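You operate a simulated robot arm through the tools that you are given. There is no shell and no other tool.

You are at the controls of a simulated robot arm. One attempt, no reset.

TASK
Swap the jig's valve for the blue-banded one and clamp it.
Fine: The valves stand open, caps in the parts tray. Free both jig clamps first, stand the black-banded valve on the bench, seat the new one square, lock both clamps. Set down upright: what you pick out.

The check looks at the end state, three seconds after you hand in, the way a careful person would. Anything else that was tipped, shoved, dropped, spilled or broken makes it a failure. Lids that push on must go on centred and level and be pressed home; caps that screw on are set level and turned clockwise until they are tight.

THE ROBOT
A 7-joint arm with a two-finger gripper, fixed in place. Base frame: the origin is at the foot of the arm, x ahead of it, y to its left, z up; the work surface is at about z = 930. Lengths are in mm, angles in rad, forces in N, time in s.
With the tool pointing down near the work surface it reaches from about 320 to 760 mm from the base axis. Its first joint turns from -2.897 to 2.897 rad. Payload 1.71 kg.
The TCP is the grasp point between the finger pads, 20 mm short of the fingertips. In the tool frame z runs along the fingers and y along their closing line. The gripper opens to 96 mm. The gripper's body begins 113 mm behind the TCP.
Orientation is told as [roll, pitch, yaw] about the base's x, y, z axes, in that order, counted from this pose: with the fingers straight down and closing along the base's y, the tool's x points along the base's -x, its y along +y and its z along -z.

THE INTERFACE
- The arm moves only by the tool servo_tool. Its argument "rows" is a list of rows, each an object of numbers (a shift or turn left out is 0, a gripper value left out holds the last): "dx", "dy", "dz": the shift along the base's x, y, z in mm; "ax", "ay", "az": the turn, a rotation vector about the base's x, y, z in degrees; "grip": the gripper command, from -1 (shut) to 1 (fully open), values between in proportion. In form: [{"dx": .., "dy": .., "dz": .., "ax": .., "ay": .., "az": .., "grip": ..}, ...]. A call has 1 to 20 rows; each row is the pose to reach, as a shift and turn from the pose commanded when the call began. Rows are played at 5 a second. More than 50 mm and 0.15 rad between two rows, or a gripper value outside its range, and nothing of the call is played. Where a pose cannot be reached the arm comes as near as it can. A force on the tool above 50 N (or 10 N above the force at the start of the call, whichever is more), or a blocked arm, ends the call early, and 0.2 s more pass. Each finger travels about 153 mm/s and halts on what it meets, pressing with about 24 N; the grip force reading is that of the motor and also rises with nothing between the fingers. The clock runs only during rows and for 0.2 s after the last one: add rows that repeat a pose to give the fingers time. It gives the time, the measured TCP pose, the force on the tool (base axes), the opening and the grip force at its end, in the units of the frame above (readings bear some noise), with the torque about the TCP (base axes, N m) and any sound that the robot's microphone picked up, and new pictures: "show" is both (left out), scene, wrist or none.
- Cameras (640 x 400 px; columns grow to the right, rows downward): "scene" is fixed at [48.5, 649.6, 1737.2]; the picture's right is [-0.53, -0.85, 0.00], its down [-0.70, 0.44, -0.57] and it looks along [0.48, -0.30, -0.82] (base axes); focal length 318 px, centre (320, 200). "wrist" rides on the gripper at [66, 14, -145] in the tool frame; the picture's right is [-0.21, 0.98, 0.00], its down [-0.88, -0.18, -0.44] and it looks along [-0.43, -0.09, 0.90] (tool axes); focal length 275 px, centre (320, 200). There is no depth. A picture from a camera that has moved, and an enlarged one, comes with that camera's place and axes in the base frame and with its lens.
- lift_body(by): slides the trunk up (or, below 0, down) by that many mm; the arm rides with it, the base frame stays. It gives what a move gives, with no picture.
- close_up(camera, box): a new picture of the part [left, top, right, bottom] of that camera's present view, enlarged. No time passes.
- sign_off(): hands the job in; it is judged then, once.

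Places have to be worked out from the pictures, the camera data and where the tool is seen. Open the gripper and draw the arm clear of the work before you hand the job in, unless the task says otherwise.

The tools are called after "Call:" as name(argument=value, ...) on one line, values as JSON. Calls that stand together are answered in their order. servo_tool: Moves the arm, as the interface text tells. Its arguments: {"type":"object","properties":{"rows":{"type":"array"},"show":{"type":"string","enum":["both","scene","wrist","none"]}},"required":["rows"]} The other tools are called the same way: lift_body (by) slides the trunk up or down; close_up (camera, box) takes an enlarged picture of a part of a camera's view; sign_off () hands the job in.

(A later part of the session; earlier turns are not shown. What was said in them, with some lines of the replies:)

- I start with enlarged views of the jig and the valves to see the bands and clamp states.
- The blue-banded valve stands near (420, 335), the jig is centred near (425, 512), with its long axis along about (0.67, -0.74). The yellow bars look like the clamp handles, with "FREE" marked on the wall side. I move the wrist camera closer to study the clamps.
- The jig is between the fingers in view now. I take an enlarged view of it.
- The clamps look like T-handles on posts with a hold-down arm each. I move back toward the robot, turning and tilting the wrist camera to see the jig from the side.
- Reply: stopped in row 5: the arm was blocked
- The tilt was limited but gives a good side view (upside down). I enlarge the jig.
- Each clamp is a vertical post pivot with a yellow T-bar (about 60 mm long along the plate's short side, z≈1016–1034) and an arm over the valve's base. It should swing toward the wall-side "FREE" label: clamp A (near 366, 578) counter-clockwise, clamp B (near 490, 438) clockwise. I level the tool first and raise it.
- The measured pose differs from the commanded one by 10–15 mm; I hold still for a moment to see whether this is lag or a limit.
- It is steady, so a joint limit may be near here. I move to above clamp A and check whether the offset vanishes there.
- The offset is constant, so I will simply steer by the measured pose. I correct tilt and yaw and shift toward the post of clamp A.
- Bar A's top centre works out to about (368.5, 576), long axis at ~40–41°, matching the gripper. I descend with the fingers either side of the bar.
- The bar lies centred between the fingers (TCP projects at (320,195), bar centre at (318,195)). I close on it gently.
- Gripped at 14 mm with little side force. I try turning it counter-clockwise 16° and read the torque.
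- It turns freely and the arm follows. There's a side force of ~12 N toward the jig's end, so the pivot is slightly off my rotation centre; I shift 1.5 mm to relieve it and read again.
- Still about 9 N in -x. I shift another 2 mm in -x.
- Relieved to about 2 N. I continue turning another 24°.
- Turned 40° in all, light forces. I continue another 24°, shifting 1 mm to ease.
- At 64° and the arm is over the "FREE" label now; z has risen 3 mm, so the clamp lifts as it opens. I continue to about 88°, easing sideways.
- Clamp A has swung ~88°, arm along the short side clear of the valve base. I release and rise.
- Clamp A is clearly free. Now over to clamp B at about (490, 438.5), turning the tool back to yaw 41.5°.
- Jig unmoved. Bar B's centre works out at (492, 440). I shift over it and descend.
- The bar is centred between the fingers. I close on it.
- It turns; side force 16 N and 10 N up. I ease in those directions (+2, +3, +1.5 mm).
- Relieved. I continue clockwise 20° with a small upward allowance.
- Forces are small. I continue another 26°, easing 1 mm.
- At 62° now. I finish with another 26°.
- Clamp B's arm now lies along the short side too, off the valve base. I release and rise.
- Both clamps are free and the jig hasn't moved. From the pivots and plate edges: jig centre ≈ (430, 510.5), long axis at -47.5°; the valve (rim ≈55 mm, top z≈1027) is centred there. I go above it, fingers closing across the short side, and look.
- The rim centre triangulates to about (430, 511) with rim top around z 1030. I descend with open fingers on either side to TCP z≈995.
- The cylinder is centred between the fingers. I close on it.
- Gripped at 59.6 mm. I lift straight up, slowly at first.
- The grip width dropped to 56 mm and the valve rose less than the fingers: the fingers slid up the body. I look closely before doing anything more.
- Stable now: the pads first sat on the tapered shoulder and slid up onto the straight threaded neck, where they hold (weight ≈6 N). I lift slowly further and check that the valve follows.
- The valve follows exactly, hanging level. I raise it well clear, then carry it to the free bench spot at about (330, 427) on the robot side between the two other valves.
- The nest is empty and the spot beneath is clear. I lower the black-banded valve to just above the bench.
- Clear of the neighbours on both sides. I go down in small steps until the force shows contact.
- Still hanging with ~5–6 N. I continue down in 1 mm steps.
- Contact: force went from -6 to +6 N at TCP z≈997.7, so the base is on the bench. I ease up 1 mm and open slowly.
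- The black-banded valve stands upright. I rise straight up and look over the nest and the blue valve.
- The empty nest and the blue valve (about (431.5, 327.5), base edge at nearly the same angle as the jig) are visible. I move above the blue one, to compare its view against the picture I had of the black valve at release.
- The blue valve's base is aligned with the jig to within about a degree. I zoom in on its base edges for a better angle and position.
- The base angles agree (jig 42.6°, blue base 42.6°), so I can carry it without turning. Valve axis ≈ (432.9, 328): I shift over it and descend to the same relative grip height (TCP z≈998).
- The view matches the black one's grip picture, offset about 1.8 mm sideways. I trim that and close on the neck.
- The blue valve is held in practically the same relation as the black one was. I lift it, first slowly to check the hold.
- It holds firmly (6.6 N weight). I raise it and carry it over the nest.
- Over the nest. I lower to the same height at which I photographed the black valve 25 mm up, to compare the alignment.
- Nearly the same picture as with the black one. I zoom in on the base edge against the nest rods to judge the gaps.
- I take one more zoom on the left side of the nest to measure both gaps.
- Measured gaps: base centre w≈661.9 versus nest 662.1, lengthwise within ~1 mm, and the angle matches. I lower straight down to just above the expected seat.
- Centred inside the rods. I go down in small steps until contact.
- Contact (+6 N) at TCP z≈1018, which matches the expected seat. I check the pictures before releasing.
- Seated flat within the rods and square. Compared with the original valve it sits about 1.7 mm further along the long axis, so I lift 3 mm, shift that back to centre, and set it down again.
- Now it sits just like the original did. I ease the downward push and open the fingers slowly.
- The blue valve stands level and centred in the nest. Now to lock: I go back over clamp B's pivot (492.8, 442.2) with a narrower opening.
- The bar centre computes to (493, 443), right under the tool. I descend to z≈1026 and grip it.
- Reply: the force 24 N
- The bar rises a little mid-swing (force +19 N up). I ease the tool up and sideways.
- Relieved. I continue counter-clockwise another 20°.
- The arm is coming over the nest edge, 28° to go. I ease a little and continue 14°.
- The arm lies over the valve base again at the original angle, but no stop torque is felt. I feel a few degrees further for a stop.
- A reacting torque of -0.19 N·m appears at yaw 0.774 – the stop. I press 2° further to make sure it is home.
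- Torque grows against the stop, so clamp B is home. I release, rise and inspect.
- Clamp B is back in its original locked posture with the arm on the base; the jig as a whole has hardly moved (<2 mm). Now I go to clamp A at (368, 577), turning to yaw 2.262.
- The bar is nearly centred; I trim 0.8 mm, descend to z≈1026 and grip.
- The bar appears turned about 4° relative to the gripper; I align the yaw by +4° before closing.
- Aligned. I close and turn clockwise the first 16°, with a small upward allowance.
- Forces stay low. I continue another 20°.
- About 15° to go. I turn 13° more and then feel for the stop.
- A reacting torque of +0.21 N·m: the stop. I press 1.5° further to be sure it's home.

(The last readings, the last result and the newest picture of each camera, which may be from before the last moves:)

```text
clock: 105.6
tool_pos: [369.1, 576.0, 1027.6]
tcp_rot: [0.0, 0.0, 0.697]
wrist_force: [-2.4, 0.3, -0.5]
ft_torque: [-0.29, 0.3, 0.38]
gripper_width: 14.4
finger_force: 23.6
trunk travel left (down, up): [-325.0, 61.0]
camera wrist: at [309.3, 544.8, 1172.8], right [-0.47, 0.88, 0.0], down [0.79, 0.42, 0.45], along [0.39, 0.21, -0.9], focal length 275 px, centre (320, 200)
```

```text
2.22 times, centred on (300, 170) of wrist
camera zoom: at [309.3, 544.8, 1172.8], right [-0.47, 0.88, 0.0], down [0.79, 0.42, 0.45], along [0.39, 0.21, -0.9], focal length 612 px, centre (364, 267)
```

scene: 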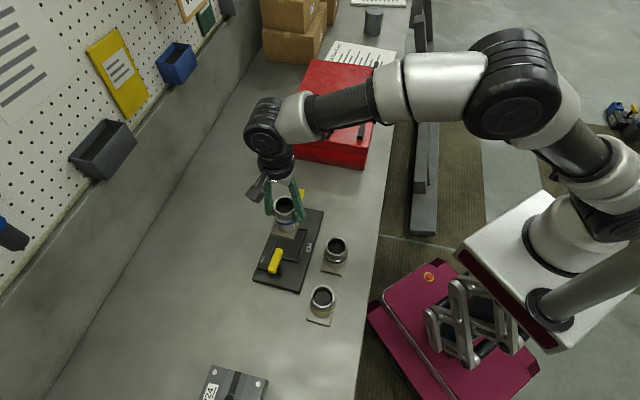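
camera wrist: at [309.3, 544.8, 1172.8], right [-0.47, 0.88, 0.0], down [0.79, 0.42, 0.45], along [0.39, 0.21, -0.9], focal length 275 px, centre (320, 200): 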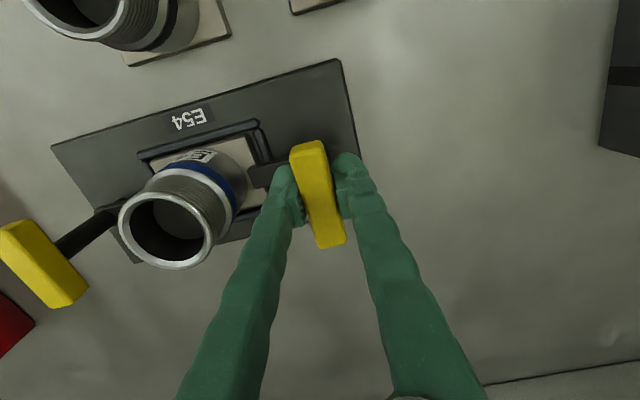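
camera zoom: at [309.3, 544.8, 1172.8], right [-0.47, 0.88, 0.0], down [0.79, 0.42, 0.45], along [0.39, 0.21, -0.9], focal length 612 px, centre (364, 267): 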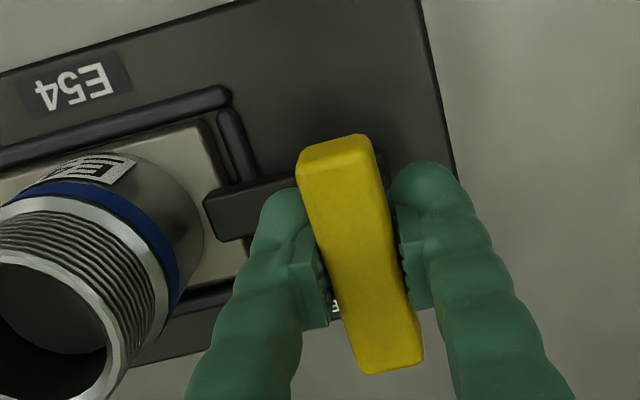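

Clamp A is against its stop with its arm over the base. I relax the twist, release and rise well clear for a final look.

Call:
servo_tool(rows=[{"az": 2}, {"az": 2, "grip": -0.5}, {"az": 2, "grip": -0.2}, {"az": 2, "grip": -0.1}, {"az": 2, "grip": 0, "dz": 25}, {"az": 2, "grip": 0, "dz": 65}, {"az": 2, "grip": 0, "dz": 110}, {"az": 2, "grip": 0, "dz": 150}, {"az": 2, "grip": 0, "dz": 150}], show="none")

Call:
close_up(camera="wrist", box=[140, 40, 400, 220])

Call:
servo_tool(rows=[{"dx": -10, "dy": -40, "dz": 20}, {"dx": -15, "dy": -80, "dz": 40}, {"dx": -20, "dy": -120, "dz": 60}, {"dx": -25, "dy": -160, "dz": 80}, {"dx": -30, "dy": -200, "dz": 100}, {"dx": -35, "dy": -240, "dz": 120}, {"dx": -40, "dy": -270, "dz": 130}, {"dx": -40, "dy": -270, "dz": 130, "grip": 1}, {"dx": -40, "dy": -270, "dz": 130, "grip": 1}], show="both")

Call:
close_up(camera="scene", box=[245, 190, 335, 300])

Call:
close_up(camera="scene", box=[255, 245, 305, 285])

Call:
close_up(camera="scene", box=[275, 190, 325, 230])

```text
clock: 107.6
tool_pos: [367.9, 576.7, 1178.9]
tcp_rot: [0.0, -0.002, 0.734]
wrist_force: [0.2, 0.4, 0.9]
ft_torque: [-0.03, -0.02, 0.01]
gripper_width: 48.2
finger_force: 0.1
trunk travel left (down, up): [-325.0, 61.0]
```

```text
2.22 times, centred on (270, 130) of wrist
camera zoom: at [310.2, 543.7, 1323.9], right [-0.5, 0.87, 0.0], down [0.78, 0.45, 0.45], along [0.39, 0.22, -0.9], focal length 612 px, centre (431, 356)
```

zoom: 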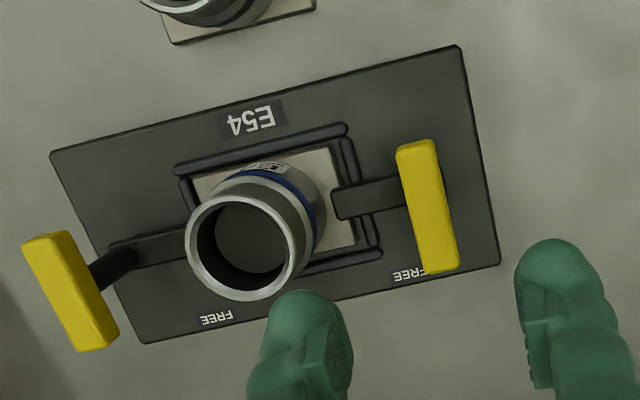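

```text
clock: 109.6
tool_pos: [329.2, 306.0, 1307.4]
tcp_rot: [-0.001, -0.002, 0.73]
wrist_force: [-0.1, -0.1, -0.5]
ft_torque: [0.06, -0.03, 0.02]
gripper_width: 96.4
finger_force: 0.0
trunk travel left (down, up): [-325.0, 61.0]
camera wrist: at [271.2, 272.1, 1453.0], right [-0.5, 0.87, 0.0], down [0.77, 0.45, 0.45], along [0.39, 0.22, -0.89], focal length 275 px, centre (320, 200)
```

scene: 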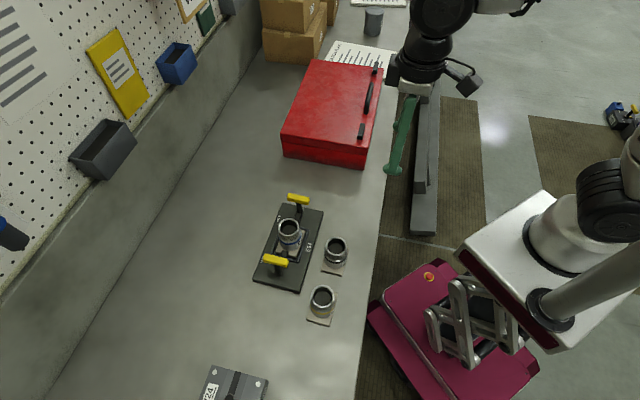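
wrist: 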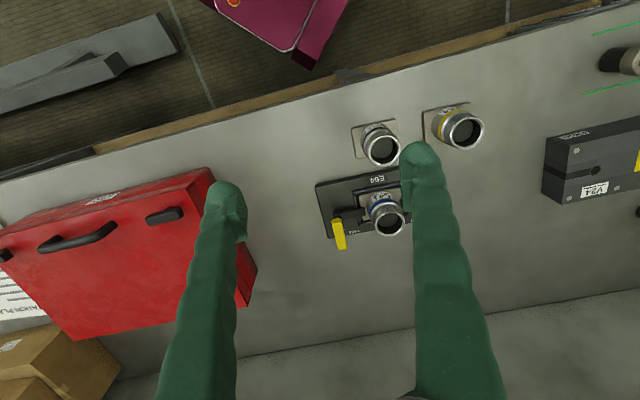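

```text
3.64 times, centred on (290, 245) of scene
camera zoom: at [48.5, 649.6, 1737.2], right [-0.53, -0.85, 0.0], down [-0.7, 0.44, -0.57], along [0.48, -0.3, -0.82], focal length 1155 px, centre (429, 36)
```

zoom: 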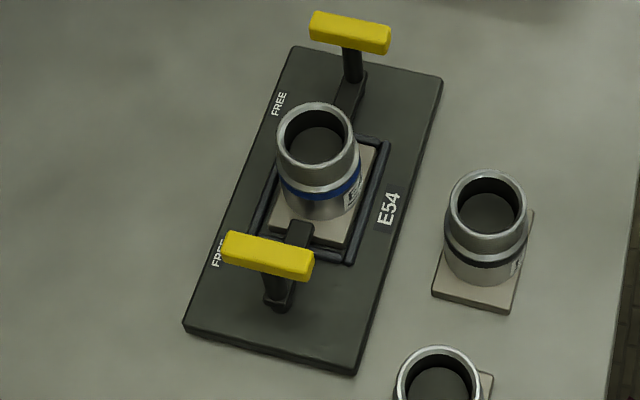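

```text
10.00 times, centred on (280, 265) of scene
camera zoom: at [48.5, 649.6, 1737.2], right [-0.53, -0.85, 0.0], down [-0.7, 0.44, -0.57], along [0.48, -0.3, -0.82], focal length 3176 px, centre (720, -450)
```

zoom: 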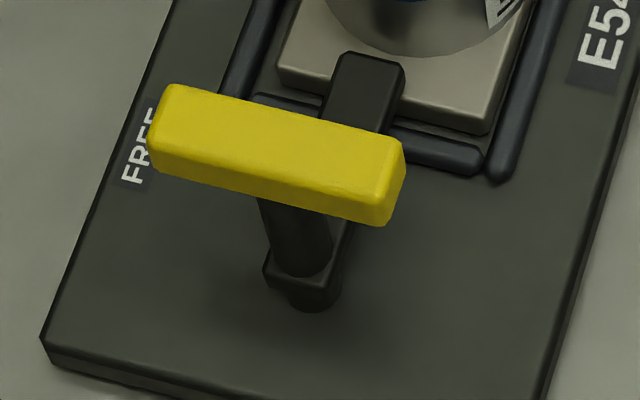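

```text
10.00 times, centred on (300, 210) of scene
camera zoom: at [48.5, 649.6, 1737.2], right [-0.53, -0.85, 0.0], down [-0.7, 0.44, -0.57], along [0.48, -0.3, -0.82], focal length 3176 px, centre (520, 100)
```

zoom: 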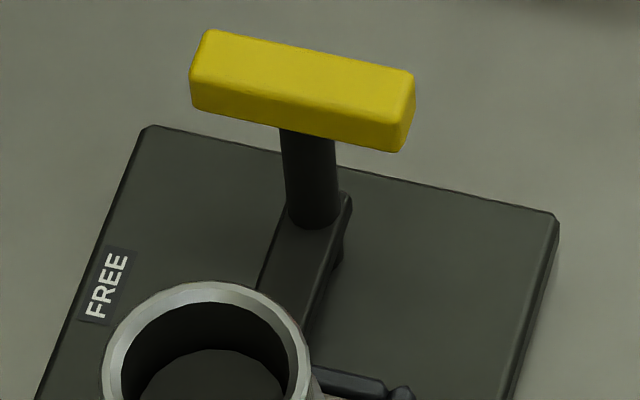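

Both clamps look as they did in the original locked picture, with their arms on the blue-banded valve's base. The blue valve sits level and square in the nest, the black-banded one stands upright on the bench, and nothing else has been disturbed. The gripper is open and clear, so I hand in.

Call:
sign_off()

```text
The job is handed in.
```

The blue-banded valve is now in the jig with both clamps turned home, and the black-banded valve stands upright on the bench. I have handed the job in but have not seen the result of the check.

- **Blue-banded valve:** it sits level and square in the nest, centred between the rods. Both clamps were turned until they met a stop, and their arms lie over its base as they did on the original.
- **Black-banded valve:** it stands on the robot side of the jig, between the yellow-banded valve and the blue one's old spot. On the first lift the fingers slid up from its tapered shoulder to the threaded neck. It held there and never dropped or tipped.
- **Jig:** it turned slightly when I pressed clamp B against its stop, by less than 2 mm at the ends.

In the final pictures nothing else on the bench looked disturbed. The gripper is open and the arm is clear of the work.
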